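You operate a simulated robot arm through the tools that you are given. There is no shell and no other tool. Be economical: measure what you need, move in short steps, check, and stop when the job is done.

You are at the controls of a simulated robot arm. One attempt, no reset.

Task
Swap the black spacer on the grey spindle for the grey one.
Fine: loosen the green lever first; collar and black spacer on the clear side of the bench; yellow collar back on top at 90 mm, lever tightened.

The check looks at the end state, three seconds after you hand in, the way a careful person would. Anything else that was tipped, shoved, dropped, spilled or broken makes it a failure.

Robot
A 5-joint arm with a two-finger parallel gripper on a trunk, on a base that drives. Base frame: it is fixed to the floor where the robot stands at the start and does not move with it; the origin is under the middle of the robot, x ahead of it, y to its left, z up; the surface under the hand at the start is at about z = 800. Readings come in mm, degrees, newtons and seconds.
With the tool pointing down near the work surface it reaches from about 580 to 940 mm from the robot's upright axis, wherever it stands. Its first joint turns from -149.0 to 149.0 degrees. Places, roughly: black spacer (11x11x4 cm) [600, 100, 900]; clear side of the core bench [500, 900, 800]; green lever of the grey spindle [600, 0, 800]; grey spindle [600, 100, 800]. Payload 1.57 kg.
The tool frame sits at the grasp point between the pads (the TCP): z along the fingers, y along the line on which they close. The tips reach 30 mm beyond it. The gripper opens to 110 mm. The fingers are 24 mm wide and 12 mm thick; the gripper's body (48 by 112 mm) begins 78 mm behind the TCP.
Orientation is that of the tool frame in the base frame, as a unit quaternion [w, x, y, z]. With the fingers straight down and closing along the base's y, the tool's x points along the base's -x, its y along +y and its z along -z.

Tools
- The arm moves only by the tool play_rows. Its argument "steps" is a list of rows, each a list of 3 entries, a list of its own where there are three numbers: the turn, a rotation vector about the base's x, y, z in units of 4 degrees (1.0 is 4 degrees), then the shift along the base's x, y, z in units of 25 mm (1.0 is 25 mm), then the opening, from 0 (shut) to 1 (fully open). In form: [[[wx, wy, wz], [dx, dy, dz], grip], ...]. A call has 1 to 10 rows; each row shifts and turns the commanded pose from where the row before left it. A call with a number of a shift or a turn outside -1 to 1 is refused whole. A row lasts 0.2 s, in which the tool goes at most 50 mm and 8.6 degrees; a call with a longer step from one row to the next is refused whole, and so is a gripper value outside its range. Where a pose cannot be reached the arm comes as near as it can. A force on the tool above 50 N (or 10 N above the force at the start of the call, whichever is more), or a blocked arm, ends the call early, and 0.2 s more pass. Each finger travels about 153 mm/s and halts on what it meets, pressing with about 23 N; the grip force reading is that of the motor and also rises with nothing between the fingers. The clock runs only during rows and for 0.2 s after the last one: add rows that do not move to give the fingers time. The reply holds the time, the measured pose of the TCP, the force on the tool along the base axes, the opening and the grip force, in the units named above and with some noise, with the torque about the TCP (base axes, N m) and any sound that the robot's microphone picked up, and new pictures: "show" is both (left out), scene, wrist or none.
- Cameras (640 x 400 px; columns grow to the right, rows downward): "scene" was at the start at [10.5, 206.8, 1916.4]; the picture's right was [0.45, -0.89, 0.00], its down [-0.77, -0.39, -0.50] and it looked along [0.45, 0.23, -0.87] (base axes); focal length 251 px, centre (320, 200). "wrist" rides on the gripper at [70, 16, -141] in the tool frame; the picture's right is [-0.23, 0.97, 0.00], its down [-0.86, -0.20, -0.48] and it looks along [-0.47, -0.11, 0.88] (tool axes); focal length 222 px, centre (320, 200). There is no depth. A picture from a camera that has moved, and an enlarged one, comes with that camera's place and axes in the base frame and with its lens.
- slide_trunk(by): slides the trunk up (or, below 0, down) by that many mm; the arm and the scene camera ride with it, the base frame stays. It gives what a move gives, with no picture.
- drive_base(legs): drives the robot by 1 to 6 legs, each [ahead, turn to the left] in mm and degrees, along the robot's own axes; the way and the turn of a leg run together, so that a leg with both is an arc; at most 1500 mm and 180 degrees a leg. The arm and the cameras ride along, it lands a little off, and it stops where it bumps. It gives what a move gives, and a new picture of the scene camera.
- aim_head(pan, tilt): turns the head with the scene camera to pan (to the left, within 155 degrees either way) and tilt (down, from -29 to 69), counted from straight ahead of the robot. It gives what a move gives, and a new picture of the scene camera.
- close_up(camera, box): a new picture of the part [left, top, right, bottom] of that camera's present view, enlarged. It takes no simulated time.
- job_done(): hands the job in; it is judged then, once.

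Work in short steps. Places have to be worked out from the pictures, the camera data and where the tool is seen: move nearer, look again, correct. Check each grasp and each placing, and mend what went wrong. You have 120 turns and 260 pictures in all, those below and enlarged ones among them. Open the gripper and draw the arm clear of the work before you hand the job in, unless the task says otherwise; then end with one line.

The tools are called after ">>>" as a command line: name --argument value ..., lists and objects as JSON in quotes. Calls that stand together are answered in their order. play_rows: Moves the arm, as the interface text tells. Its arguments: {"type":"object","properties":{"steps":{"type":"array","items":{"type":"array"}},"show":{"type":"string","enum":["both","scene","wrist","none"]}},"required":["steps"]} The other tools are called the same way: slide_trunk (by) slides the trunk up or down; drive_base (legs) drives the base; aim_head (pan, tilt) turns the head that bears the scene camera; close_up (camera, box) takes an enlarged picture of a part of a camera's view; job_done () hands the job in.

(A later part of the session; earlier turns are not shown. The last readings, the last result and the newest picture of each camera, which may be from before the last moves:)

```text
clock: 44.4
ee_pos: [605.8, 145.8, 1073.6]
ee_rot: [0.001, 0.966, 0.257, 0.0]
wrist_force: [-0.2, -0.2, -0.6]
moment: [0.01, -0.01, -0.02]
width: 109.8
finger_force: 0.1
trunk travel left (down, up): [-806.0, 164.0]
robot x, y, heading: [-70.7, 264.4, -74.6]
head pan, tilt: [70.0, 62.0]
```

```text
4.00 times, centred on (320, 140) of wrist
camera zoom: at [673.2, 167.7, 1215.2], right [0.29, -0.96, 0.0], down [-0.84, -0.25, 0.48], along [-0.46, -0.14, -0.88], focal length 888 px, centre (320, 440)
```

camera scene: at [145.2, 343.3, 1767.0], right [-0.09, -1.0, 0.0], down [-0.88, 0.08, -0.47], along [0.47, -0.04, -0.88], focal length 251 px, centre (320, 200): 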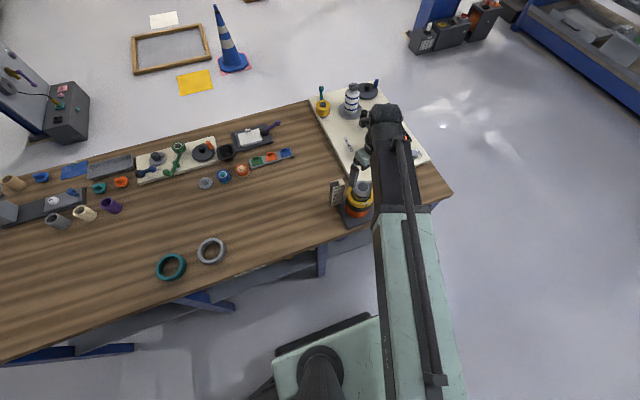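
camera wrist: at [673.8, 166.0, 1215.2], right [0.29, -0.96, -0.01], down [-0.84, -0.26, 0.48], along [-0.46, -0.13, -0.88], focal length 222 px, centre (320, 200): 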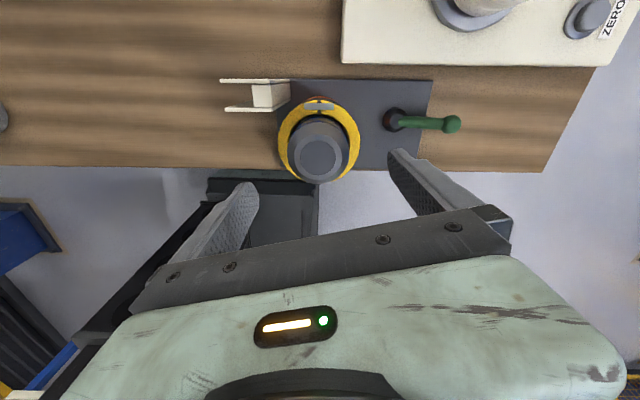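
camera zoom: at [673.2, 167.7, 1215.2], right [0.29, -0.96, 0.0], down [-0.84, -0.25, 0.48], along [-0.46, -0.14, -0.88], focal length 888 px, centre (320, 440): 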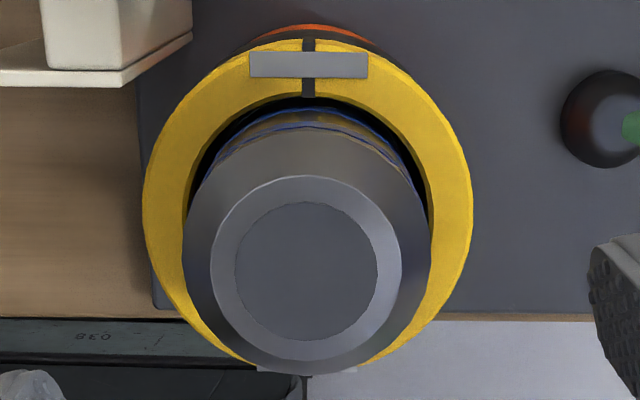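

The wrist view puts the collar about 4.5 mm to +y of the hand's centre plane. I correct, lower 60 mm and check again.

>>> play_rows --steps '[[[0, 0, 0], [0, 0.19, 0], 1], [[0, 0, 0], [0, 0, 0], 1]]' --show "none"

>>> slide_trunk --by -65

>>> close_up --camera "wrist" --box '[200, 50, 440, 200]'

```text
clock: 45.0
ee_pos: [606.0, 151.7, 1073.1]
ee_rot: [0.0, 0.966, 0.257, 0.0]
wrist_force: [0.1, -0.5, 0.5]
moment: [0.03, -0.03, -0.01]
width: 109.9
finger_force: 0.1
trunk travel left (down, up): [-806.0, 164.0]
robot x, y, heading: [-71.7, 261.8, -75.3]
head pan, tilt: [70.0, 62.0]
```

```text
clock: 46.0
ee_pos: [604.6, 152.1, 1007.8]
ee_rot: [0.001, 0.966, 0.258, 0.001]
wrist_force: [0.2, -0.1, 0.2]
moment: [0.01, -0.02, -0.01]
width: 110.2
finger_force: 0.0
trunk travel left (down, up): [-741.0, 229.0]
robot x, y, heading: [-73.0, 263.9, -75.1]
head pan, tilt: [70.0, 62.0]
```

```text
2.67 times, centred on (320, 125) of wrist
camera zoom: at [673.8, 173.5, 1150.2], right [0.29, -0.96, 0.0], down [-0.84, -0.25, 0.48], along [-0.46, -0.14, -0.88], focal length 592 px, centre (320, 400)
```

zoom: 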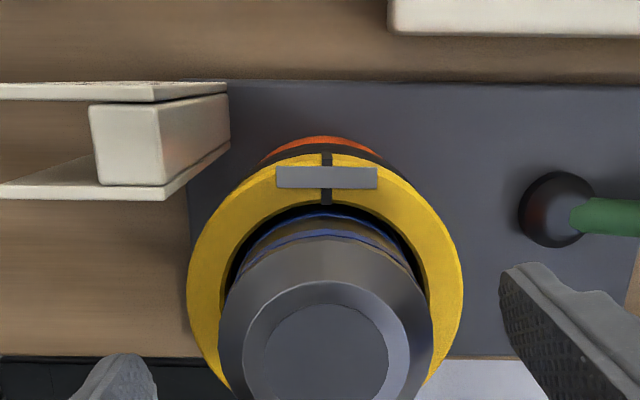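

Centred to about 1 mm. A last tweak, then down to TCP z≈943 for the collar.

>>> play_rows --steps '[[[0, 0, 0], [0.02, -0.05, 0], 1], [[0, 0, 0], [0, 0, 0], 1]]' --show "none"

>>> slide_trunk --by -64

>>> close_up --camera "wrist" --box '[160, 40, 480, 240]'

>>> close_up --camera "scene" --box '[320, 130, 416, 230]'

```text
clock: 46.6
ee_pos: [606.4, 151.5, 1008.4]
ee_rot: [0.001, 0.966, 0.258, 0.0]
wrist_force: [0.5, -0.8, 0.4]
moment: [-0.01, 0.0, 0.01]
width: 110.0
finger_force: 0.1
trunk travel left (down, up): [-741.0, 229.0]
robot x, y, heading: [-71.3, 260.6, -75.0]
head pan, tilt: [70.0, 62.0]
```

```text
clock: 47.6
ee_pos: [606.8, 150.5, 944.0]
ee_rot: [0.0, 0.966, 0.257, 0.001]
wrist_force: [0.6, 0.4, 0.3]
moment: [0.0, -0.01, 0.0]
width: 110.1
finger_force: 0.0
trunk travel left (down, up): [-677.0, 293.0]
robot x, y, heading: [-67.9, 260.4, -75.1]
head pan, tilt: [70.0, 62.0]
```

```text
2.00 times, centred on (320, 140) of wrist
camera zoom: at [674.2, 172.4, 1086.2], right [0.29, -0.96, 0.0], down [-0.84, -0.25, 0.48], along [-0.46, -0.14, -0.88], focal length 444 px, centre (320, 320)
```

zoom: 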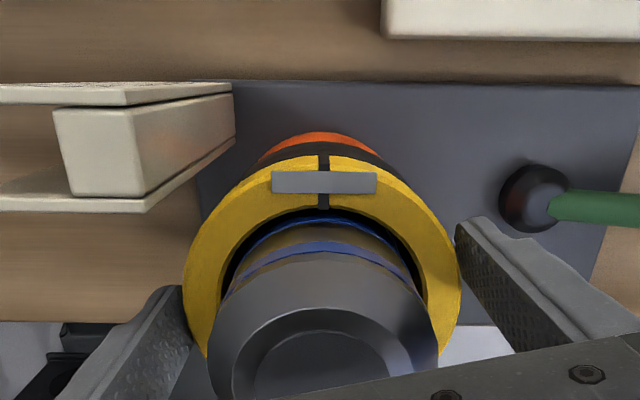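

```text
4.00 times, centred on (368, 180) of scene
camera zoom: at [145.1, 343.3, 1638.0], right [-0.09, -1.0, 0.0], down [-0.88, 0.08, -0.47], along [0.47, -0.04, -0.88], focal length 1004 px, centre (128, 280)
```

zoom: 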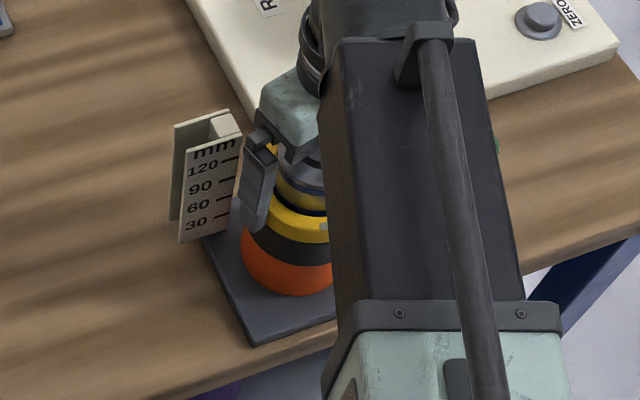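

Fingers straddle the collar. I close and read the width.

>>> play_rows --steps '[[[0, 0, 0], [0, 0, 0], 0.85], [[0, 0, 0], [0, 0, 0], 0.85], [[0, 0, 0], [0, 0, 0], 0.85]]' --show "wrist"

```text
clock: 48.5
ee_pos: [606.9, 150.4, 944.2]
ee_rot: [0.0, 0.966, 0.257, 0.001]
wrist_force: [0.4, 0.7, 1.0]
moment: [0.12, 0.07, -0.01]
width: 99.5
finger_force: 22.8
trunk travel left (down, up): [-677.0, 293.0]
robot x, y, heading: [-70.5, 259.1, -74.9]
head pan, tilt: [70.0, 62.0]
camera wrist: at [674.2, 172.5, 1086.3], right [0.29, -0.96, 0.0], down [-0.84, -0.25, 0.48], along [-0.46, -0.14, -0.88], focal length 222 px, centre (320, 200)
```

wrist: 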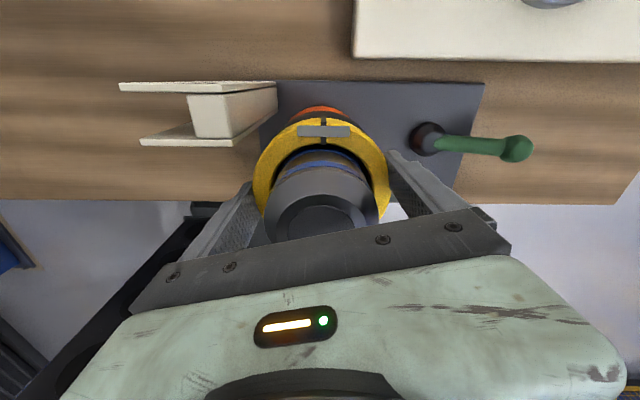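

Gripped at 99.5 mm. I lift 20 mm and check that only the collar comes.

>>> slide_trunk --by 20

>>> close_up --camera "wrist" --box '[160, 40, 480, 240]'

>>> close_up --camera "scene" --box '[320, 130, 416, 230]'

```text
clock: 49.1
ee_pos: [606.6, 150.4, 963.1]
ee_rot: [0.0, 0.966, 0.257, 0.001]
wrist_force: [0.8, -0.3, -3.6]
moment: [0.0, -0.03, -0.01]
width: 99.6
finger_force: 23.0
trunk travel left (down, up): [-697.0, 273.0]
robot x, y, heading: [-65.9, 261.4, -75.0]
head pan, tilt: [70.0, 62.0]
```

```text
2.00 times, centred on (320, 140) of wrist
camera zoom: at [674.5, 172.3, 1106.1], right [0.29, -0.96, 0.0], down [-0.84, -0.25, 0.48], along [-0.46, -0.14, -0.88], focal length 444 px, centre (320, 320)
```

zoom: 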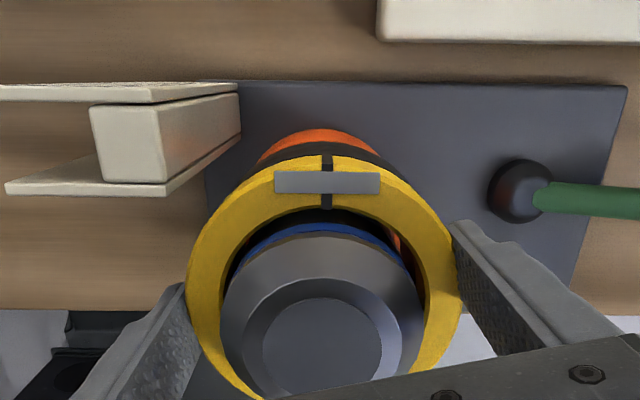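

```text
4.00 times, centred on (368, 180) of scene
camera zoom: at [145.6, 343.2, 1658.0], right [-0.09, -1.0, 0.0], down [-0.88, 0.08, -0.47], along [0.47, -0.04, -0.88], focal length 1004 px, centre (128, 280)
```

zoom: 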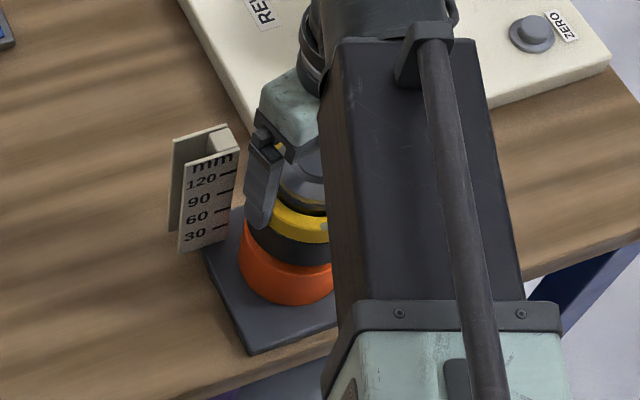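

>>> close_up --camera "scene" --box '[372, 170, 404, 210]'

>>> close_up --camera "wrist" --box '[240, 90, 400, 190]'

```text
10.00 times, centred on (388, 190) of scene
camera zoom: at [145.6, 343.2, 1658.0], right [-0.09, -1.0, 0.0], down [-0.88, 0.08, -0.47], along [0.47, -0.04, -0.88], focal length 2510 px, centre (-360, 300)
```

zoom: 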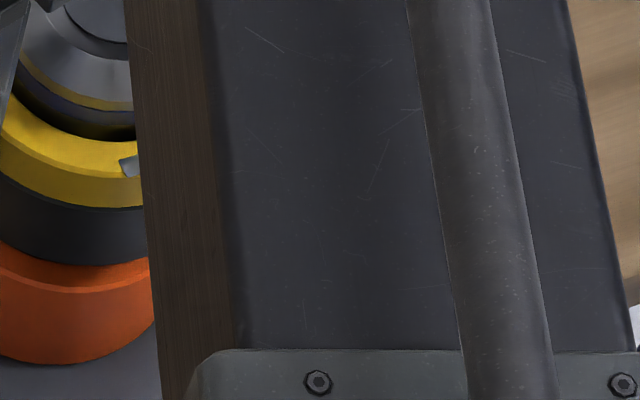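

```text
4.00 times, centred on (320, 140) of wrist
camera zoom: at [674.5, 172.3, 1106.1], right [0.29, -0.96, 0.0], down [-0.84, -0.25, 0.48], along [-0.46, -0.14, -0.88], focal length 888 px, centre (320, 440)
```

zoom: 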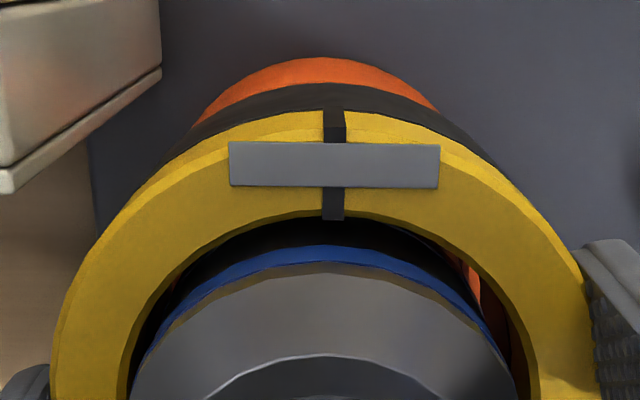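

The black spacer came up with the collar – fingers caught both. I lower it back, release and regrip 9 mm higher.

>>> slide_trunk --by -20

>>> play_rows --steps '[[[0, 0, 0], [0, 0, 0], 1], [[0, 0, 0], [0, 0, 0], 1]]' --show "none"

>>> slide_trunk --by 9

>>> play_rows --steps '[[[0, 0, 0], [0, 0, 0], 0.85], [[0, 0, 0], [0, 0, 0], 0.85], [[0, 0, 0], [0, 0, 0], 0.85]]' --show "none"

>>> slide_trunk --by 20

>>> close_up --camera "wrist" --box '[240, 90, 400, 190]'

>>> close_up --camera "scene" --box '[340, 150, 404, 210]'

```text
clock: 49.8
ee_pos: [607.2, 151.1, 943.2]
ee_rot: [0.001, 0.966, 0.258, -0.001]
wrist_force: [-0.1, 0.4, -2.9]
moment: [0.03, -0.01, -0.02]
width: 99.7
finger_force: 22.8
trunk travel left (down, up): [-677.0, 293.0]
robot x, y, heading: [-68.4, 262.4, -74.9]
head pan, tilt: [70.0, 62.0]
```

```text
clock: 50.4
ee_pos: [606.3, 150.2, 943.7]
ee_rot: [0.001, 0.966, 0.257, 0.001]
wrist_force: [0.7, -0.2, -0.8]
moment: [0.03, -0.01, -0.05]
width: 110.2
finger_force: 0.0
trunk travel left (down, up): [-677.0, 293.0]
robot x, y, heading: [-70.5, 263.7, -74.9]
head pan, tilt: [70.0, 62.0]
```

```text
clock: 51.0
ee_pos: [606.7, 151.0, 952.8]
ee_rot: [0.001, 0.966, 0.257, 0.0]
wrist_force: [-0.6, 0.0, 0.4]
moment: [-0.01, 0.03, 0.02]
width: 110.0
finger_force: 0.2
trunk travel left (down, up): [-686.0, 284.0]
robot x, y, heading: [-68.2, 262.8, -75.1]
head pan, tilt: [70.0, 62.0]
```

```text
clock: 51.8
ee_pos: [606.5, 150.5, 953.8]
ee_rot: [0.0, 0.966, 0.257, -0.001]
wrist_force: [-0.2, -0.3, -0.4]
moment: [0.05, -0.01, 0.03]
width: 99.1
finger_force: 23.0
trunk travel left (down, up): [-686.0, 284.0]
robot x, y, heading: [-65.6, 261.6, -74.9]
head pan, tilt: [70.0, 62.0]
```

```text
clock: 52.4
ee_pos: [606.6, 150.7, 972.8]
ee_rot: [0.001, 0.966, 0.257, 0.0]
wrist_force: [-0.8, 0.2, -1.1]
moment: [0.01, 0.01, 0.0]
width: 98.8
finger_force: 22.8
trunk travel left (down, up): [-706.0, 264.0]
robot x, y, heading: [-67.5, 261.1, -75.0]
head pan, tilt: [70.0, 62.0]
```

```text
4.00 times, centred on (320, 140) of wrist
camera zoom: at [674.4, 172.4, 1115.2], right [0.29, -0.96, 0.0], down [-0.84, -0.25, 0.48], along [-0.46, -0.14, -0.88], focal length 888 px, centre (320, 440)
```

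zoom: 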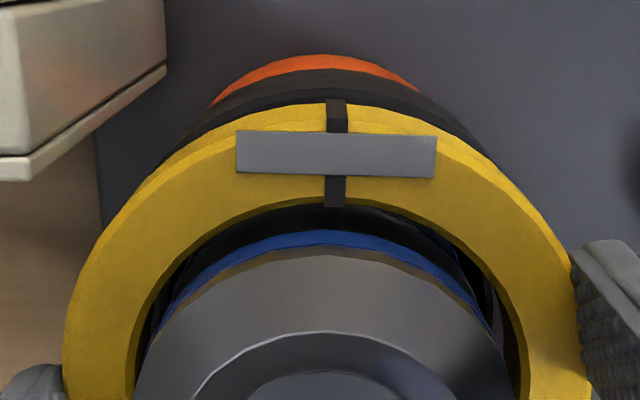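

```text
6.67 times, centred on (372, 180) of scene
camera zoom: at [145.4, 343.2, 1667.0], right [-0.09, -1.0, 0.0], down [-0.88, 0.08, -0.47], along [0.47, -0.04, -0.88], focal length 1673 px, centre (-27, 333)
```

zoom: 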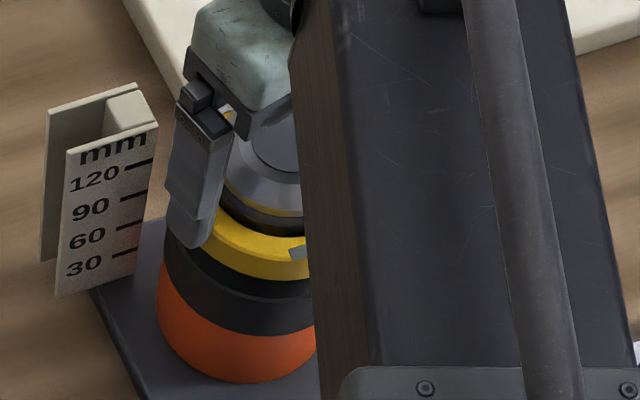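

Now only the collar comes (black stays on orange). I raise clear of the spindle and carry it to about (600, 770).

>>> slide_trunk --by 85

>>> play_rows --steps '[[[0, 0, 0], [0, 0.5, 0], 0.85], [[0, 0, 0], [0, 1, 0], 0.85], [[0, 0, 0], [0, 1, 0], 0.85], [[0, 0, 0], [0, 1, 0], 0.85], [[0, 0, 0], [0, 1, 0], 0.85], [[0, 0, 0], [0, 1, 0], 0.85], [[0, 0, 0], [0, 1, 0], 0.85], [[0, 0, 0], [0, 1, 0], 0.85], [[0, 0, 0], [0, 1, 0], 0.85], [[0, 0, 0], [0, 1, 0], 0.85]]' --show "none"

>>> play_rows --steps '[[[0, 0, 0], [0, 1, 0], 0.85], [[0, 0, 0], [0, 1, 0], 0.85], [[0, 0, 0], [0, 1, 0], 0.85], [[0, 0, 0], [0, 1, 0], 0.85], [[0, 0, 0], [0, 1, 0], 0.85], [[0, 0, 0], [0, 1, 0], 0.85], [[0, 0, 0], [0, 1, 0], 0.85], [[0, 0, 0], [0, 1, 0], 0.85], [[0, 0, 0], [0, 1, 0], 0.85], [[0, 0, 0], [0, 1, 0], 0.85]]' --show "none"

>>> play_rows --steps '[[[0, 0, 0], [0, 1, 0], 0.85], [[0, 0, 0], [0, 1, 0], 0.85], [[0, 0, 0], [0, 1, 0], 0.85], [[0, 0, 0], [0, 1, 0], 0.85], [[0, 0, 0], [0, 0.8, 0], 0.85], [[0, 0, 0], [0, 0, 0], 0.85]]' --show "both"

```text
clock: 53.6
ee_pos: [606.9, 151.0, 1058.1]
ee_rot: [0.0, 0.966, 0.257, 0.0]
wrist_force: [-0.2, -0.2, -1.1]
moment: [0.0, 0.0, 0.03]
width: 98.8
finger_force: 22.9
trunk travel left (down, up): [-791.0, 179.0]
robot x, y, heading: [-68.0, 264.4, -74.8]
head pan, tilt: [70.0, 62.0]
```

```text
clock: 55.9
ee_pos: [605.7, 389.0, 1057.5]
ee_rot: [0.0, 0.966, 0.257, 0.0]
wrist_force: [-0.3, 0.8, -1.5]
moment: [-0.01, 0.0, -0.03]
width: 98.6
finger_force: 22.9
trunk travel left (down, up): [-791.0, 179.0]
robot x, y, heading: [-68.5, 262.0, -75.2]
head pan, tilt: [70.0, 62.0]
```

```text
clock: 58.0
ee_pos: [657.8, 533.7, 1057.9]
ee_rot: [-0.003, 0.962, 0.272, -0.001]
wrist_force: [-0.8, -0.4, -1.2]
moment: [0.0, -0.02, 0.0]
width: 98.5
finger_force: 23.0
out of reach, approached as far as the arm can: row 5, 6, 7, 8, 9, 10
trunk travel left (down, up): [-791.0, 179.0]
robot x, y, heading: [-68.5, 265.1, -74.8]
head pan, tilt: [70.0, 62.0]
```

```text
clock: 59.5
ee_pos: [698.6, 553.1, 1058.5]
ee_rot: [-0.003, 0.962, 0.272, -0.001]
wrist_force: [0.0, -0.6, -0.4]
moment: [-0.02, -0.01, -0.02]
width: 98.7
finger_force: 23.0
out of reach, approached as far as the arm can: row 1, 2, 3, 4, 5
trunk travel left (down, up): [-791.0, 179.0]
robot x, y, heading: [-68.9, 263.7, -74.9]
head pan, tilt: [70.0, 62.0]
camera scene: at [145.2, 343.5, 1752.0], right [-0.09, -1.0, 0.0], down [-0.88, 0.08, -0.47], along [0.47, -0.04, -0.88], focal length 251 px, centre (320, 200)
camera wrist: at [767.1, 576.0, 1200.1], right [0.32, -0.95, -0.01], down [-0.83, -0.28, 0.48], along [-0.46, -0.15, -0.88], focal length 222 px, centre (320, 200)
```

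scene: 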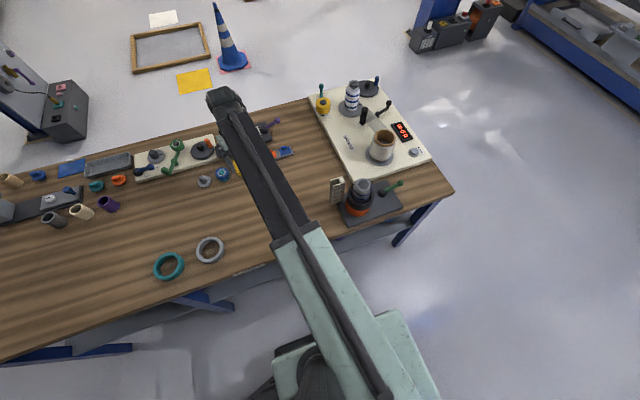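
wrist: 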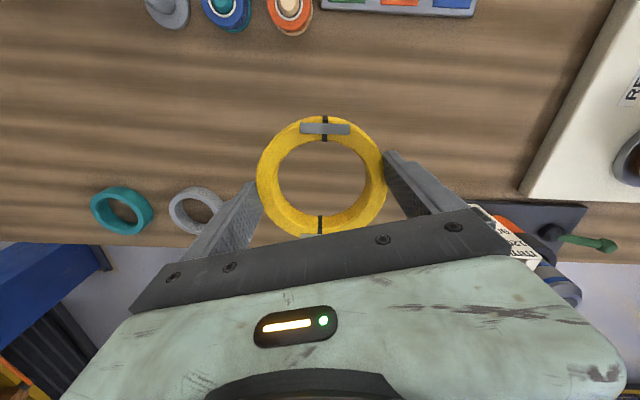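

The arm stopped at a bearing limit that looks like the wrist spin running out (closing axis ≈-79° relative to the arm). I spin the hand back +40° and see whether it frees up.

>>> play_rows --steps '[[[0, 0, 1], [0, 0, 0], 0.85], [[0, 0, 1], [0, 0, 0], 0.85], [[0, 0, 1], [0, 0, 0], 0.85], [[0, 0, 1], [0, 0, 0], 0.85], [[0, 0, 1], [0, 0, 0], 0.85]]' --show "none"

```text
clock: 60.6
ee_pos: [701.6, 551.5, 1058.1]
ee_rot: [0.001, 0.907, 0.422, 0.0]
wrist_force: [0.8, 0.4, -0.7]
moment: [0.03, -0.02, 0.01]
width: 98.4
finger_force: 23.2
trunk travel left (down, up): [-791.0, 179.0]
robot x, y, heading: [-64.7, 263.7, -75.0]
head pan, tilt: [70.0, 62.0]
```

>>> play_rows --steps '[[[0, 0, 1], [-0.4, 0.9, 0], 0.85], [[0, 0, 1], [-0.4, 0.9, 0], 0.85], [[0, 0, 1], [-0.4, 0.9, 0], 0.85], [[0, 0, 1], [-0.4, 0.9, 0], 0.85], [[0, 0, 1], [-0.4, 0.9, 0], 0.85]]' --show "none"

```text
clock: 61.9
ee_pos: [648.5, 663.4, 1057.6]
ee_rot: [0.001, 0.82, 0.573, -0.001]
wrist_force: [-0.4, 0.7, -1.3]
moment: [0.0, 0.01, -0.01]
width: 98.3
finger_force: 23.2
trunk travel left (down, up): [-791.0, 179.0]
robot x, y, heading: [-67.0, 262.0, -74.9]
head pan, tilt: [70.0, 62.0]
```

The spin limit was the cause. I continue to (600, 770).

>>> play_rows --steps '[[[0, 0, 0], [-0.38, 0.85, 0], 0.85], [[0, 0, 0], [-0.38, 0.85, 0], 0.85], [[0, 0, 0], [-0.38, 0.85, 0], 0.85], [[0, 0, 0], [-0.38, 0.85, 0], 0.85], [[0, 0, 0], [-0.38, 0.85, 0], 0.85], [[0, 0, 0], [0, 0, 0], 0.85]]' --show "wrist"

>>> aim_head --pan 115 --tilt 55

```text
clock: 63.2
ee_pos: [602.7, 771.1, 1057.3]
ee_rot: [0.0, 0.82, 0.572, 0.0]
wrist_force: [-0.7, 0.4, -0.6]
moment: [0.0, 0.03, -0.01]
width: 98.5
finger_force: 23.2
trunk travel left (down, up): [-791.0, 179.0]
robot x, y, heading: [-70.5, 261.5, -75.0]
head pan, tilt: [70.0, 62.0]
camera wrist: at [640.6, 831.7, 1200.0], right [0.84, -0.55, 0.0], down [-0.48, -0.73, 0.48], along [-0.26, -0.4, -0.88], focal length 222 px, centre (320, 200)
```

wrist: 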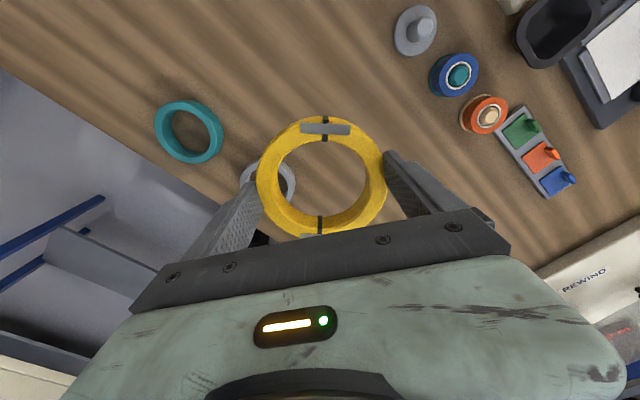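

```text
clock: 64.4
ee_pos: [601.7, 771.1, 1058.1]
ee_rot: [0.002, 0.82, 0.572, 0.0]
wrist_force: [-0.1, -0.3, -1.2]
moment: [0.03, 0.01, -0.02]
width: 98.6
finger_force: 22.7
trunk travel left (down, up): [-791.0, 179.0]
robot x, y, heading: [-70.4, 265.5, -74.9]
head pan, tilt: [115.0, 55.0]
camera scene: at [136.5, 395.5, 1760.3], right [0.64, -0.77, 0.0], down [-0.63, -0.53, -0.57], along [0.44, 0.37, -0.82], focal length 251 px, centre (320, 200)
```

scene: 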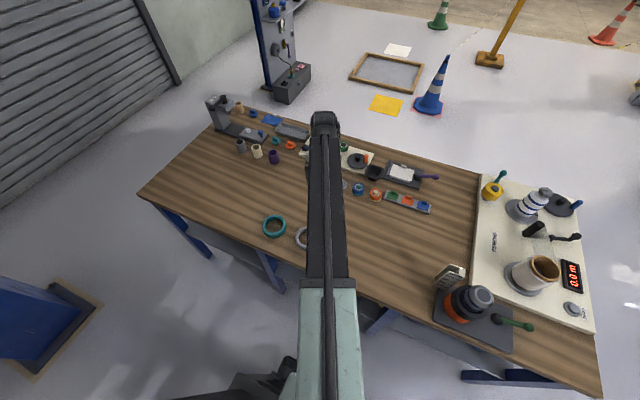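

I lower the collar to just above the bench, then approach gently.

>>> slide_trunk --by -205

>>> slide_trunk --by -8

>>> close_up --camera "wrist" --box '[160, 40, 480, 240]'

```text
clock: 66.6
ee_pos: [602.2, 770.4, 852.5]
ee_rot: [0.0, 0.82, 0.572, 0.001]
wrist_force: [-0.9, -0.2, -0.6]
moment: [-0.03, -0.01, 0.04]
width: 98.3
finger_force: 23.4
trunk travel left (down, up): [-586.0, 384.0]
robot x, y, heading: [-68.1, 263.4, -75.0]
head pan, tilt: [115.0, 55.0]
```

```text
clock: 67.2
ee_pos: [601.5, 770.3, 844.6]
ee_rot: [0.0, 0.82, 0.572, 0.001]
wrist_force: [-0.3, -0.5, -0.5]
moment: [-0.02, 0.01, -0.01]
width: 98.1
finger_force: 22.5
trunk travel left (down, up): [-578.0, 392.0]
robot x, y, heading: [-69.8, 263.0, -75.0]
head pan, tilt: [115.0, 55.0]
```

```text
2.00 times, centred on (320, 140) of wrist
camera zoom: at [640.6, 831.5, 987.0], right [0.84, -0.55, 0.0], down [-0.48, -0.73, 0.48], along [-0.26, -0.4, -0.88], focal length 444 px, centre (320, 320)
```

zoom: 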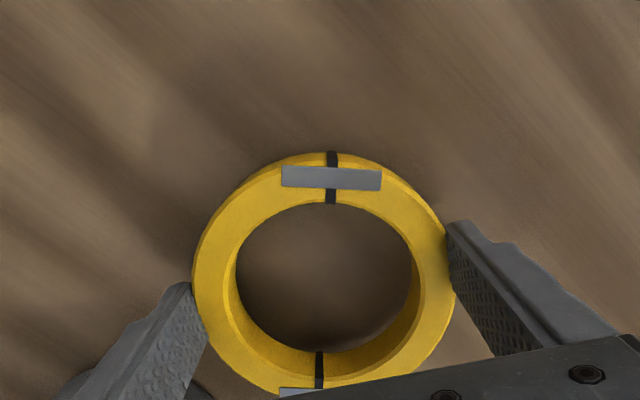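

>>> slide_trunk --by -3

>>> slide_trunk --by -2

>>> slide_trunk --by -2

```text
clock: 67.7
ee_pos: [602.1, 769.6, 841.1]
ee_rot: [0.001, 0.82, 0.572, 0.0]
wrist_force: [0.6, -0.2, -1.9]
moment: [0.01, -0.01, 0.02]
width: 98.1
finger_force: 22.7
trunk travel left (down, up): [-575.0, 395.0]
robot x, y, heading: [-69.7, 261.8, -75.2]
head pan, tilt: [115.0, 55.0]
```

```text
clock: 68.2
ee_pos: [601.7, 771.1, 840.4]
ee_rot: [0.0, 0.82, 0.572, 0.001]
wrist_force: [0.7, 0.0, -0.8]
moment: [0.0, -0.03, -0.01]
width: 98.3
finger_force: 23.0
trunk travel left (down, up): [-573.0, 397.0]
robot x, y, heading: [-68.6, 261.6, -75.1]
head pan, tilt: [115.0, 55.0]
```

```text
clock: 68.7
ee_pos: [601.9, 770.1, 837.4]
ee_rot: [0.001, 0.82, 0.572, 0.0]
wrist_force: [0.2, 0.5, -0.7]
moment: [0.01, -0.04, 0.03]
width: 98.4
finger_force: 23.1
trunk travel left (down, up): [-571.0, 399.0]
robot x, y, heading: [-71.8, 262.7, -74.9]
head pan, tilt: [115.0, 55.0]
```

>>> slide_trunk --by -2

>>> slide_trunk --by -2

>>> close_up --camera "wrist" --box '[160, 40, 480, 240]'

```text
clock: 69.2
ee_pos: [601.2, 771.0, 836.0]
ee_rot: [0.001, 0.82, 0.572, 0.002]
wrist_force: [4.4, 0.8, 14.1]
moment: [0.14, 0.02, 0.1]
width: 97.9
finger_force: 22.7
trunk travel left (down, up): [-569.0, 401.0]
robot x, y, heading: [-67.7, 264.7, -75.0]
head pan, tilt: [115.0, 55.0]
```

```text
clock: 69.8
ee_pos: [601.8, 769.3, 835.0]
ee_rot: [0.0, 0.82, 0.572, 0.001]
wrist_force: [-1.3, -1.8, 12.4]
moment: [0.06, 0.14, 0.25]
width: 97.4
finger_force: 23.1
trunk travel left (down, up): [-567.0, 403.0]
robot x, y, heading: [-68.4, 264.8, -74.8]
head pan, tilt: [115.0, 55.0]
```

```text
2.00 times, centred on (320, 140) of wrist
camera zoom: at [639.7, 830.7, 977.0], right [0.84, -0.55, 0.0], down [-0.48, -0.73, 0.48], along [-0.26, -0.4, -0.88], focal length 444 px, centre (320, 320)
```

zoom: 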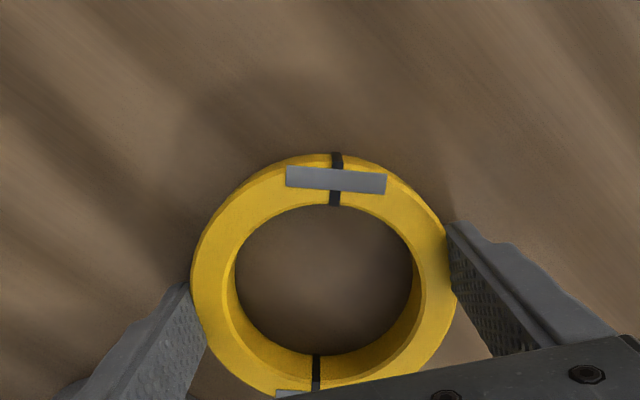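

Contact at TCP 836 (collar on the bench). Release and rise 150.

>>> play_rows --steps '[[[0, 0, 0], [0, 0, 0], 1], [[0, 0, 0], [0, 0, 0], 1]]' --show "none"

>>> slide_trunk --by 230

>>> close_up --camera "wrist" --box '[160, 40, 480, 240]'

```text
clock: 70.3
ee_pos: [601.3, 770.6, 833.9]
ee_rot: [0.001, 0.82, 0.572, 0.0]
wrist_force: [-0.4, 1.3, -0.3]
moment: [-0.01, 0.02, -0.01]
width: 110.0
finger_force: 0.0
trunk travel left (down, up): [-567.0, 403.0]
robot x, y, heading: [-70.2, 264.1, -75.0]
head pan, tilt: [115.0, 55.0]
```

```text
clock: 72.8
ee_pos: [602.3, 771.1, 1064.3]
ee_rot: [0.0, 0.82, 0.572, 0.001]
wrist_force: [0.3, -0.5, 0.9]
moment: [0.0, 0.06, -0.01]
width: 110.1
finger_force: 0.1
trunk travel left (down, up): [-797.0, 173.0]
robot x, y, heading: [-69.8, 258.4, -75.0]
head pan, tilt: [115.0, 55.0]
```

```text
2.00 times, centred on (320, 140) of wrist
camera zoom: at [640.6, 831.5, 1206.0], right [0.84, -0.55, 0.0], down [-0.48, -0.73, 0.48], along [-0.26, -0.4, -0.88], focal length 444 px, centre (320, 320)
```

zoom: 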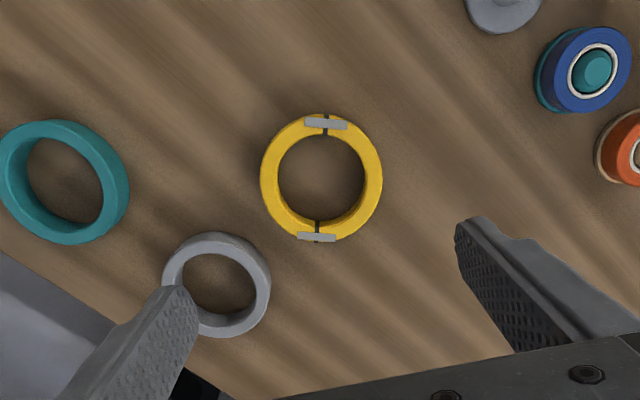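

Collar rests flat. Back to the spindle for the black spacer, restoring the -60° spin on the way.

>>> play_rows --steps '[[[0, 0, 0], [0.02, -1, 0], 1], [[0, 0, 0], [0.02, -1, 0], 1], [[0, 0, 0], [0.02, -1, 0], 1], [[0, 0, 0], [0.02, -1, 0], 1], [[0, 0, 0], [0.02, -1, 0], 1], [[0, 0, 0], [0.02, -1, 0], 1], [[0, 0, 0], [0.02, -1, 0], 1], [[0, 0, 0], [0.02, -1, 0], 1], [[0, 0, 0], [0, -1, 0], 1], [[0, 0, 0], [0, -1, 0], 1]]' --show "none"

>>> play_rows --steps '[[[0, 0, -1], [0, -1, 0], 1], [[0, 0, -1], [0, -1, 0], 1], [[0, 0, -1], [0, -1, 0], 1], [[0, 0, -1], [0, -1, 0], 1], [[0, 0, -1], [0, -1, 0], 1], [[0, 0, -1], [0, -1, 0], 1], [[0, 0, -1], [0, -1, 0], 1], [[0, 0, -1], [0, -1, 0], 1], [[0, 0, -1], [0, -1, 0], 1], [[0, 0, -1], [0, -1, 0], 1]]' --show "none"

>>> play_rows --steps '[[[0, 0, 0], [0, -1, 0], 1], [[0, 0, 0], [0, -1, 0], 1], [[0, 0, 0], [0, -1, 0], 1], [[0, 0, 0], [0, -1, 0], 1], [[0, 0, 0], [0, -0.82, 0], 1], [[0, 0, 0], [0, 0, 0], 1]]' --show "wrist"

>>> close_up --camera "wrist" --box '[240, 70, 400, 190]'

```text
clock: 75.0
ee_pos: [603.0, 519.9, 1065.3]
ee_rot: [0.0, 0.82, 0.573, 0.002]
wrist_force: [-0.2, 0.6, 0.1]
moment: [0.0, -0.02, 0.03]
width: 110.0
finger_force: 0.0
trunk travel left (down, up): [-797.0, 173.0]
robot x, y, heading: [-70.7, 260.6, -75.2]
head pan, tilt: [115.0, 55.0]
```

```text
clock: 77.2
ee_pos: [608.6, 271.4, 1064.9]
ee_rot: [0.001, 0.966, 0.258, 0.0]
wrist_force: [-0.5, 0.1, -0.1]
moment: [-0.01, -0.02, 0.03]
width: 110.1
finger_force: 0.0
trunk travel left (down, up): [-797.0, 173.0]
robot x, y, heading: [-66.1, 265.4, -75.1]
head pan, tilt: [115.0, 55.0]
```

```text
clock: 78.6
ee_pos: [604.3, 149.9, 1063.6]
ee_rot: [0.001, 0.967, 0.257, 0.002]
wrist_force: [-0.1, 0.2, 0.6]
moment: [-0.01, 0.01, 0.01]
width: 110.1
finger_force: 0.1
trunk travel left (down, up): [-797.0, 173.0]
robot x, y, heading: [-67.7, 263.9, -75.0]
head pan, tilt: [115.0, 55.0]
camera wrist: at [672.3, 171.6, 1206.2], right [0.29, -0.96, 0.0], down [-0.84, -0.25, 0.48], along [-0.46, -0.14, -0.88], focal length 222 px, centre (320, 200)
```

wrist: 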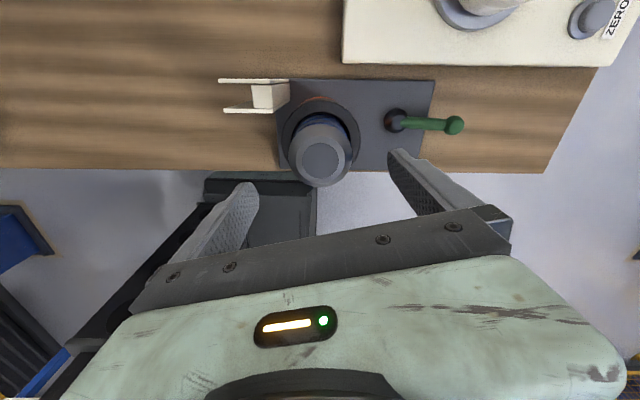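

```text
3.33 times, centred on (320, 130) of wrist
camera zoom: at [672.3, 171.6, 1206.2], right [0.29, -0.96, 0.0], down [-0.84, -0.25, 0.48], along [-0.46, -0.14, -0.88], focal length 740 px, centre (320, 433)
```

zoom: 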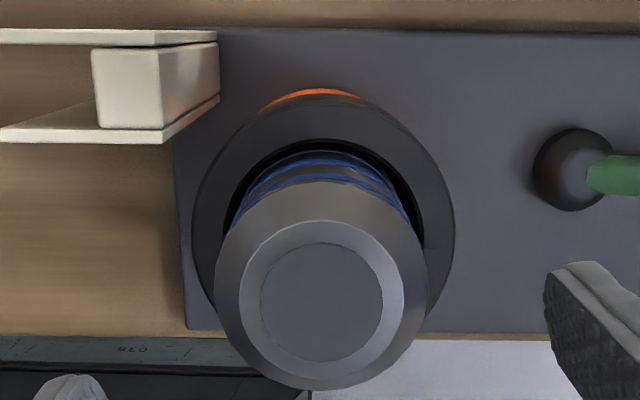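

Black spacer is centred. Down to TCP≈915 and grip it.

>>> slide_trunk --by -149

>>> play_rows --steps '[[[0, 0, 0], [0, 0, 0], 0.85], [[0, 0, 0], [0, 0, 0], 0.85], [[0, 0, 0], [0, 0, 0], 0.85]]' --show "none"

>>> slide_trunk --by 30

>>> close_up --camera "wrist" --box '[200, 40, 440, 220]'

>>> close_up --camera "scene" --box '[400, 210, 560, 310]'

```text
clock: 80.3
ee_pos: [605.3, 148.9, 914.0]
ee_rot: [0.001, 0.967, 0.256, 0.002]
wrist_force: [0.5, -0.7, 0.0]
moment: [-0.02, 0.01, -0.03]
width: 109.9
finger_force: 0.0
trunk travel left (down, up): [-648.0, 322.0]
robot x, y, heading: [-67.9, 263.9, -75.2]
head pan, tilt: [115.0, 55.0]
```

```text
clock: 81.1
ee_pos: [604.6, 149.4, 915.2]
ee_rot: [0.001, 0.966, 0.257, 0.0]
wrist_force: [-0.7, 0.5, 0.9]
moment: [0.11, 0.1, 0.01]
width: 99.1
finger_force: 22.8
trunk travel left (down, up): [-648.0, 322.0]
robot x, y, heading: [-70.6, 262.2, -74.9]
head pan, tilt: [115.0, 55.0]
```

```text
clock: 81.9
ee_pos: [605.1, 149.9, 943.7]
ee_rot: [0.001, 0.966, 0.257, 0.0]
wrist_force: [0.1, 0.5, -1.6]
moment: [-0.01, 0.02, 0.0]
width: 99.0
finger_force: 22.8
trunk travel left (down, up): [-678.0, 292.0]
robot x, y, heading: [-68.3, 262.8, -75.0]
head pan, tilt: [115.0, 55.0]
```

```text
2.22 times, centred on (320, 130) of wrist
camera zoom: at [672.5, 171.8, 1087.1], right [0.29, -0.96, 0.0], down [-0.84, -0.25, 0.48], along [-0.46, -0.14, -0.88], focal length 494 px, centre (320, 356)
```

zoom: 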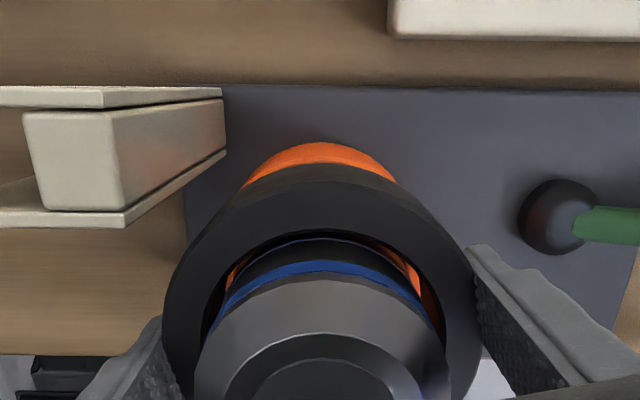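

```text
4.00 times, centred on (480, 260) of scene
camera zoom: at [136.7, 395.2, 1647.3], right [0.64, -0.77, 0.0], down [-0.63, -0.53, -0.57], along [0.44, 0.37, -0.82], focal length 1004 px, centre (-320, -40)
```

zoom: 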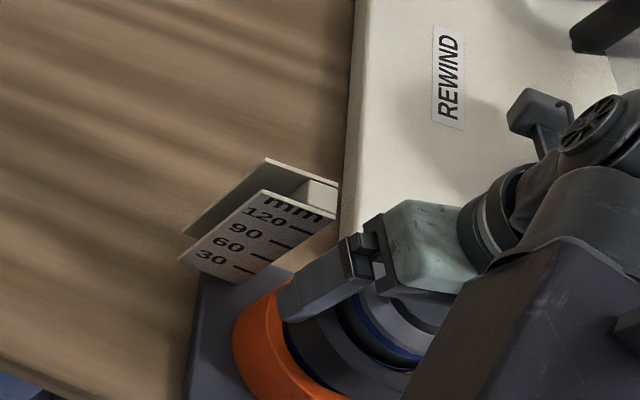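

Only the black came; I raise it and carry to about (545, 905), spinning the hand +100° on the way.

>>> slide_trunk --by 112

>>> play_rows --steps '[[[0, 0, 1], [-0.08, 1, 0], 0.85], [[0, 0, 1], [-0.08, 1, 0], 0.85], [[0, 0, 1], [-0.08, 1, 0], 0.85], [[0, 0, 1], [-0.08, 1, 0], 0.85], [[0, 0, 1], [-0.08, 1, 0], 0.85], [[0, 0, 1], [-0.08, 1, 0], 0.85], [[0, 0, 1], [-0.08, 1, 0], 0.85], [[0, 0, 1], [-0.08, 1, 0], 0.85], [[0, 0, 1], [-0.08, 1, 0], 0.85], [[0, 0, 1], [-0.08, 1, 0], 0.85]]' --show "none"

>>> play_rows --steps '[[[0, 0, 1], [-0.08, 1, 0], 0.85], [[0, 0, 1], [-0.08, 1, 0], 0.85], [[0, 0, 1], [-0.08, 1, 0], 0.85], [[0, 0, 1], [-0.08, 1, 0], 0.85], [[0, 0, 1], [-0.08, 1, 0], 0.85], [[0, 0, 1], [-0.08, 1, 0], 0.85], [[0, 0, 1], [-0.08, 1, 0], 0.85], [[0, 0, 1], [-0.08, 1, 0], 0.85], [[0, 0, 1], [-0.08, 1, 0], 0.85], [[0, 0, 1], [-0.08, 1, 0], 0.85]]' --show "none"

>>> play_rows --steps '[[[0, 0, 1], [-0.08, 1, 0], 0.85], [[0, 0, 1], [-0.08, 1, 0], 0.85], [[0, 0, 1], [-0.08, 1, 0], 0.85], [[0, 0, 1], [-0.08, 1, 0], 0.85], [[0, 0, 1], [-0.08, 1, 0], 0.85], [[0, 0, 0], [-0.08, 1, 0], 0.85], [[0, 0, 0], [-0.08, 1, 0], 0.85], [[0, 0, 0], [-0.08, 1, 0], 0.85], [[0, 0, 0], [-0.08, 1, 0], 0.85], [[0, 0, 0], [-0.08, 1, 0], 0.85]]' --show "wrist"

```text
clock: 83.3
ee_pos: [603.6, 150.4, 1057.4]
ee_rot: [0.001, 0.966, 0.257, 0.0]
wrist_force: [-0.1, -0.5, -2.2]
moment: [0.02, -0.03, 0.03]
width: 99.0
finger_force: 23.6
trunk travel left (down, up): [-790.0, 180.0]
robot x, y, heading: [-71.9, 264.4, -75.1]
head pan, tilt: [115.0, 55.0]
```

```text
clock: 85.5
ee_pos: [581.7, 402.6, 1056.2]
ee_rot: [0.0, 0.82, 0.573, 0.0]
wrist_force: [0.4, -0.3, -1.4]
moment: [-0.01, 0.0, 0.02]
width: 98.7
finger_force: 22.7
trunk travel left (down, up): [-790.0, 180.0]
robot x, y, heading: [-71.1, 260.9, -75.2]
head pan, tilt: [115.0, 55.0]
```

```text
clock: 87.7
ee_pos: [564.4, 650.4, 1057.6]
ee_rot: [0.0, 0.575, 0.818, 0.001]
wrist_force: [-0.7, -1.0, -1.7]
moment: [-0.01, -0.02, 0.03]
width: 98.9
finger_force: 23.1
trunk travel left (down, up): [-790.0, 180.0]
robot x, y, heading: [-65.7, 260.7, -74.9]
head pan, tilt: [115.0, 55.0]
```

```text
clock: 89.9
ee_pos: [536.1, 889.0, 1056.5]
ee_rot: [0.001, 0.424, 0.905, 0.003]
wrist_force: [0.2, 0.5, -1.4]
moment: [0.02, 0.0, 0.0]
width: 98.9
finger_force: 23.2
out of reach, approached as far as the arm can: row 10
trunk travel left (down, up): [-790.0, 180.0]
robot x, y, heading: [-69.5, 261.1, -75.1]
head pan, tilt: [115.0, 55.0]
camera wrist: at [502.8, 953.4, 1199.1], right [0.89, 0.45, 0.01], down [0.39, -0.79, 0.48], along [0.22, -0.42, -0.88], focal length 222 px, centre (320, 200)
```

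wrist: 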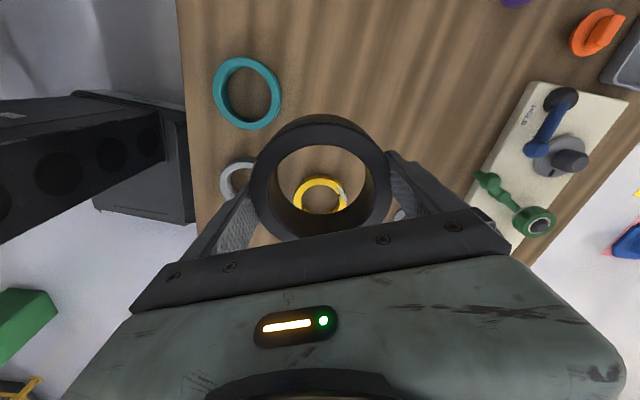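

Reach limit at (536, 889), which is a free spot (135 mm from the collar, 123 from teal). I lower there.

>>> slide_trunk --by -203

>>> slide_trunk --by -6

>>> slide_trunk --by -3

>>> slide_trunk --by -2

>>> close_up --camera "wrist" --box '[160, 40, 480, 240]'

```text
clock: 92.1
ee_pos: [535.7, 889.8, 853.4]
ee_rot: [0.001, 0.424, 0.906, 0.003]
wrist_force: [-0.1, 0.2, -1.5]
moment: [0.02, 0.04, -0.01]
width: 98.8
finger_force: 23.4
trunk travel left (down, up): [-587.0, 383.0]
robot x, y, heading: [-67.6, 259.0, -75.1]
head pan, tilt: [115.0, 55.0]
```

```text
clock: 92.6
ee_pos: [535.4, 889.6, 847.7]
ee_rot: [0.001, 0.423, 0.906, 0.002]
wrist_force: [-0.3, 0.3, -2.1]
moment: [0.0, 0.02, 0.0]
width: 98.8
finger_force: 22.9
trunk travel left (down, up): [-581.0, 389.0]
robot x, y, heading: [-69.1, 265.8, -75.0]
head pan, tilt: [115.0, 55.0]
```

```text
clock: 93.2
ee_pos: [535.8, 888.5, 844.3]
ee_rot: [0.001, 0.424, 0.906, 0.003]
wrist_force: [0.3, -0.1, -0.9]
moment: [0.0, -0.02, -0.01]
width: 98.7
finger_force: 22.8
trunk travel left (down, up): [-578.0, 392.0]
robot x, y, heading: [-71.5, 262.1, -75.0]
head pan, tilt: [115.0, 55.0]
```

```text
clock: 93.7
ee_pos: [536.5, 889.7, 841.9]
ee_rot: [0.001, 0.424, 0.906, 0.002]
wrist_force: [-0.8, -0.5, -1.0]
moment: [-0.01, -0.06, -0.01]
width: 98.7
finger_force: 22.9
trunk travel left (down, up): [-576.0, 394.0]
robot x, y, heading: [-72.5, 264.9, -74.8]
head pan, tilt: [115.0, 55.0]
```

```text
2.00 times, centred on (320, 140) of wrist
camera zoom: at [502.7, 953.2, 985.0], right [0.89, 0.45, 0.0], down [0.39, -0.79, 0.48], along [0.22, -0.42, -0.88], focal length 444 px, centre (320, 320)
```

zoom: 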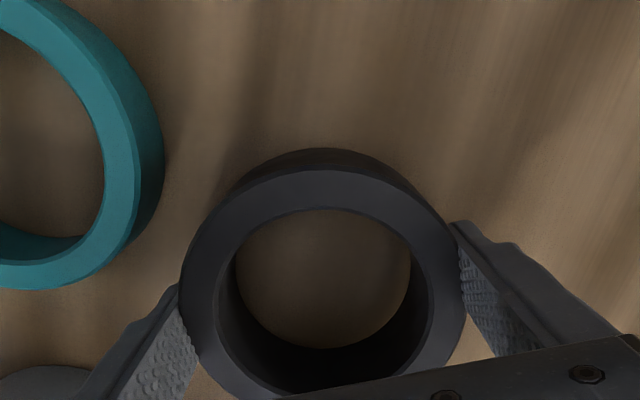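

>>> slide_trunk --by -2

>>> slide_trunk --by -2

>>> slide_trunk --by -1.5

```text
clock: 94.2
ee_pos: [535.7, 888.6, 841.3]
ee_rot: [0.001, 0.424, 0.906, 0.003]
wrist_force: [-0.6, 0.2, -2.0]
moment: [-0.03, -0.01, 0.01]
width: 98.9
finger_force: 23.3
trunk travel left (down, up): [-574.0, 396.0]
robot x, y, heading: [-66.2, 265.8, -75.2]
head pan, tilt: [115.0, 55.0]
```

```text
clock: 94.7
ee_pos: [535.5, 888.7, 839.1]
ee_rot: [0.001, 0.424, 0.906, 0.002]
wrist_force: [1.7, 1.9, 5.6]
moment: [-0.22, 0.23, 0.03]
width: 98.3
finger_force: 22.8
trunk travel left (down, up): [-572.0, 398.0]
robot x, y, heading: [-71.4, 260.9, -74.9]
head pan, tilt: [115.0, 55.0]
```

```text
clock: 95.2
ee_pos: [536.0, 888.8, 838.3]
ee_rot: [0.0, 0.425, 0.905, 0.003]
wrist_force: [2.5, -0.9, 10.4]
moment: [-0.19, 0.42, 0.13]
width: 98.1
finger_force: 23.2
trunk travel left (down, up): [-571.0, 399.0]
robot x, y, heading: [-65.4, 263.5, -75.0]
head pan, tilt: [115.0, 55.0]
```

Contact at TCP≈839.5, so orange's top is at z≈875 (plate 815). Release and rise to check.

>>> play_rows --steps '[[[0, 0, 0], [0, 0, 0], 1], [[0, 0, 0], [0, 0, 0], 1]]' --show "none"

>>> slide_trunk --by 110

>>> play_rows --steps '[[[0, 0, 0], [-0.3, -0.8, 0], 1], [[0, 0, 0], [-0.3, -0.8, 0], 1], [[0, 0, 0], [-0.3, -0.8, 0], 1], [[0, 0, 0], [-0.3, -0.8, 0], 1], [[0, 0, 0], [-0.3, -0.8, 0], 1], [[0, 0, 0], [-0.5, -0.8, 0], 1], [[0, 0, 0], [-0.5, -0.8, 0], 1], [[0, 0, 0], [0, 0, 0], 1]]' --show "both"

```text
clock: 95.8
ee_pos: [536.3, 888.3, 837.4]
ee_rot: [0.0, 0.424, 0.905, 0.003]
wrist_force: [-0.3, -0.9, -0.7]
moment: [-0.01, 0.01, -0.01]
width: 109.8
finger_force: 0.0
trunk travel left (down, up): [-571.0, 399.0]
robot x, y, heading: [-68.6, 264.8, -74.9]
head pan, tilt: [115.0, 55.0]
```

```text
clock: 97.2
ee_pos: [534.9, 888.3, 947.1]
ee_rot: [0.001, 0.425, 0.905, 0.003]
wrist_force: [0.5, -0.6, -0.5]
moment: [-0.03, 0.0, 0.02]
width: 110.0
finger_force: 0.1
trunk travel left (down, up): [-681.0, 289.0]
robot x, y, heading: [-66.5, 262.7, -75.1]
head pan, tilt: [115.0, 55.0]
```

```text
clock: 99.0
ee_pos: [474.6, 748.9, 946.3]
ee_rot: [0.0, 0.424, 0.906, 0.002]
wrist_force: [-0.2, -0.1, 0.5]
moment: [0.01, -0.05, 0.0]
width: 110.2
finger_force: 0.0
trunk travel left (down, up): [-681.0, 289.0]
robot x, y, heading: [-65.7, 262.8, -75.0]
head pan, tilt: [115.0, 55.0]
camera scene: at [136.2, 395.3, 1649.8], right [0.64, -0.77, 0.0], down [-0.63, -0.53, -0.57], along [0.44, 0.37, -0.82], focal length 251 px, centre (320, 200)
camera wrist: at [441.9, 813.2, 1089.8], right [0.89, 0.45, 0.01], down [0.39, -0.79, 0.48], along [0.22, -0.42, -0.88], focal length 222 px, centre (320, 200)
```

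scene: 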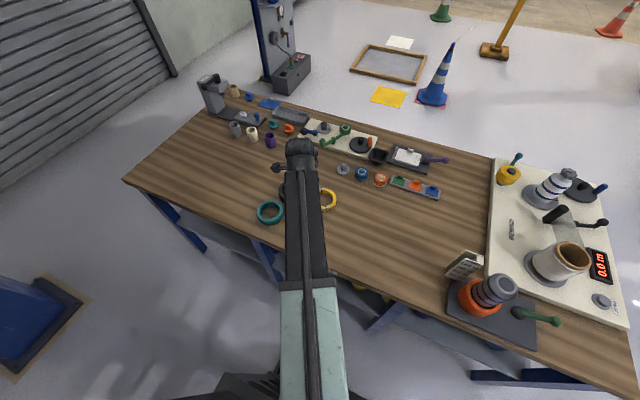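
wrist: 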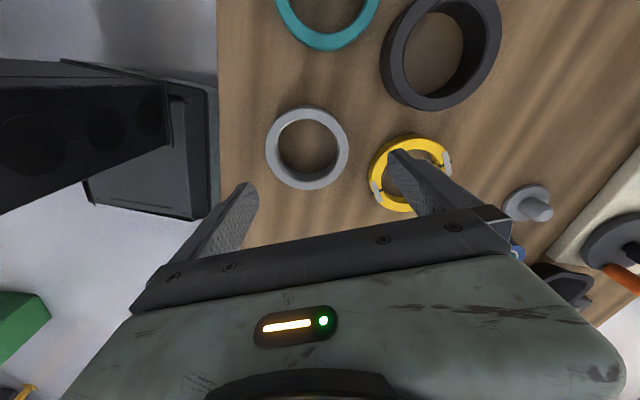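

Black is down safely. I centre on the grey ring.

>>> close_up --camera "wrist" --box '[240, 90, 400, 200]'

```text
3.64 times, centred on (320, 145) of wrist
camera zoom: at [441.9, 813.2, 1089.8], right [0.89, 0.45, 0.01], down [0.39, -0.79, 0.48], along [0.22, -0.42, -0.88], focal length 808 px, centre (320, 400)
```

zoom: 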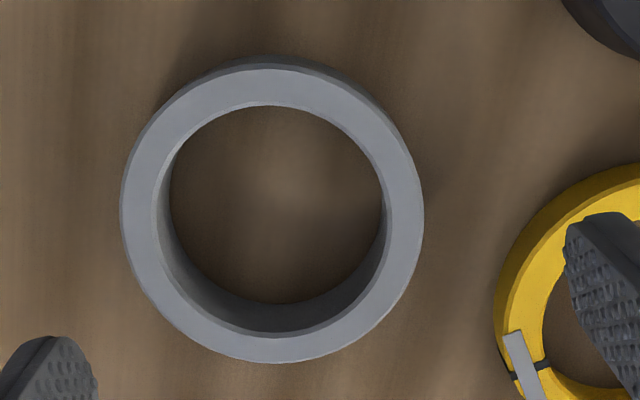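

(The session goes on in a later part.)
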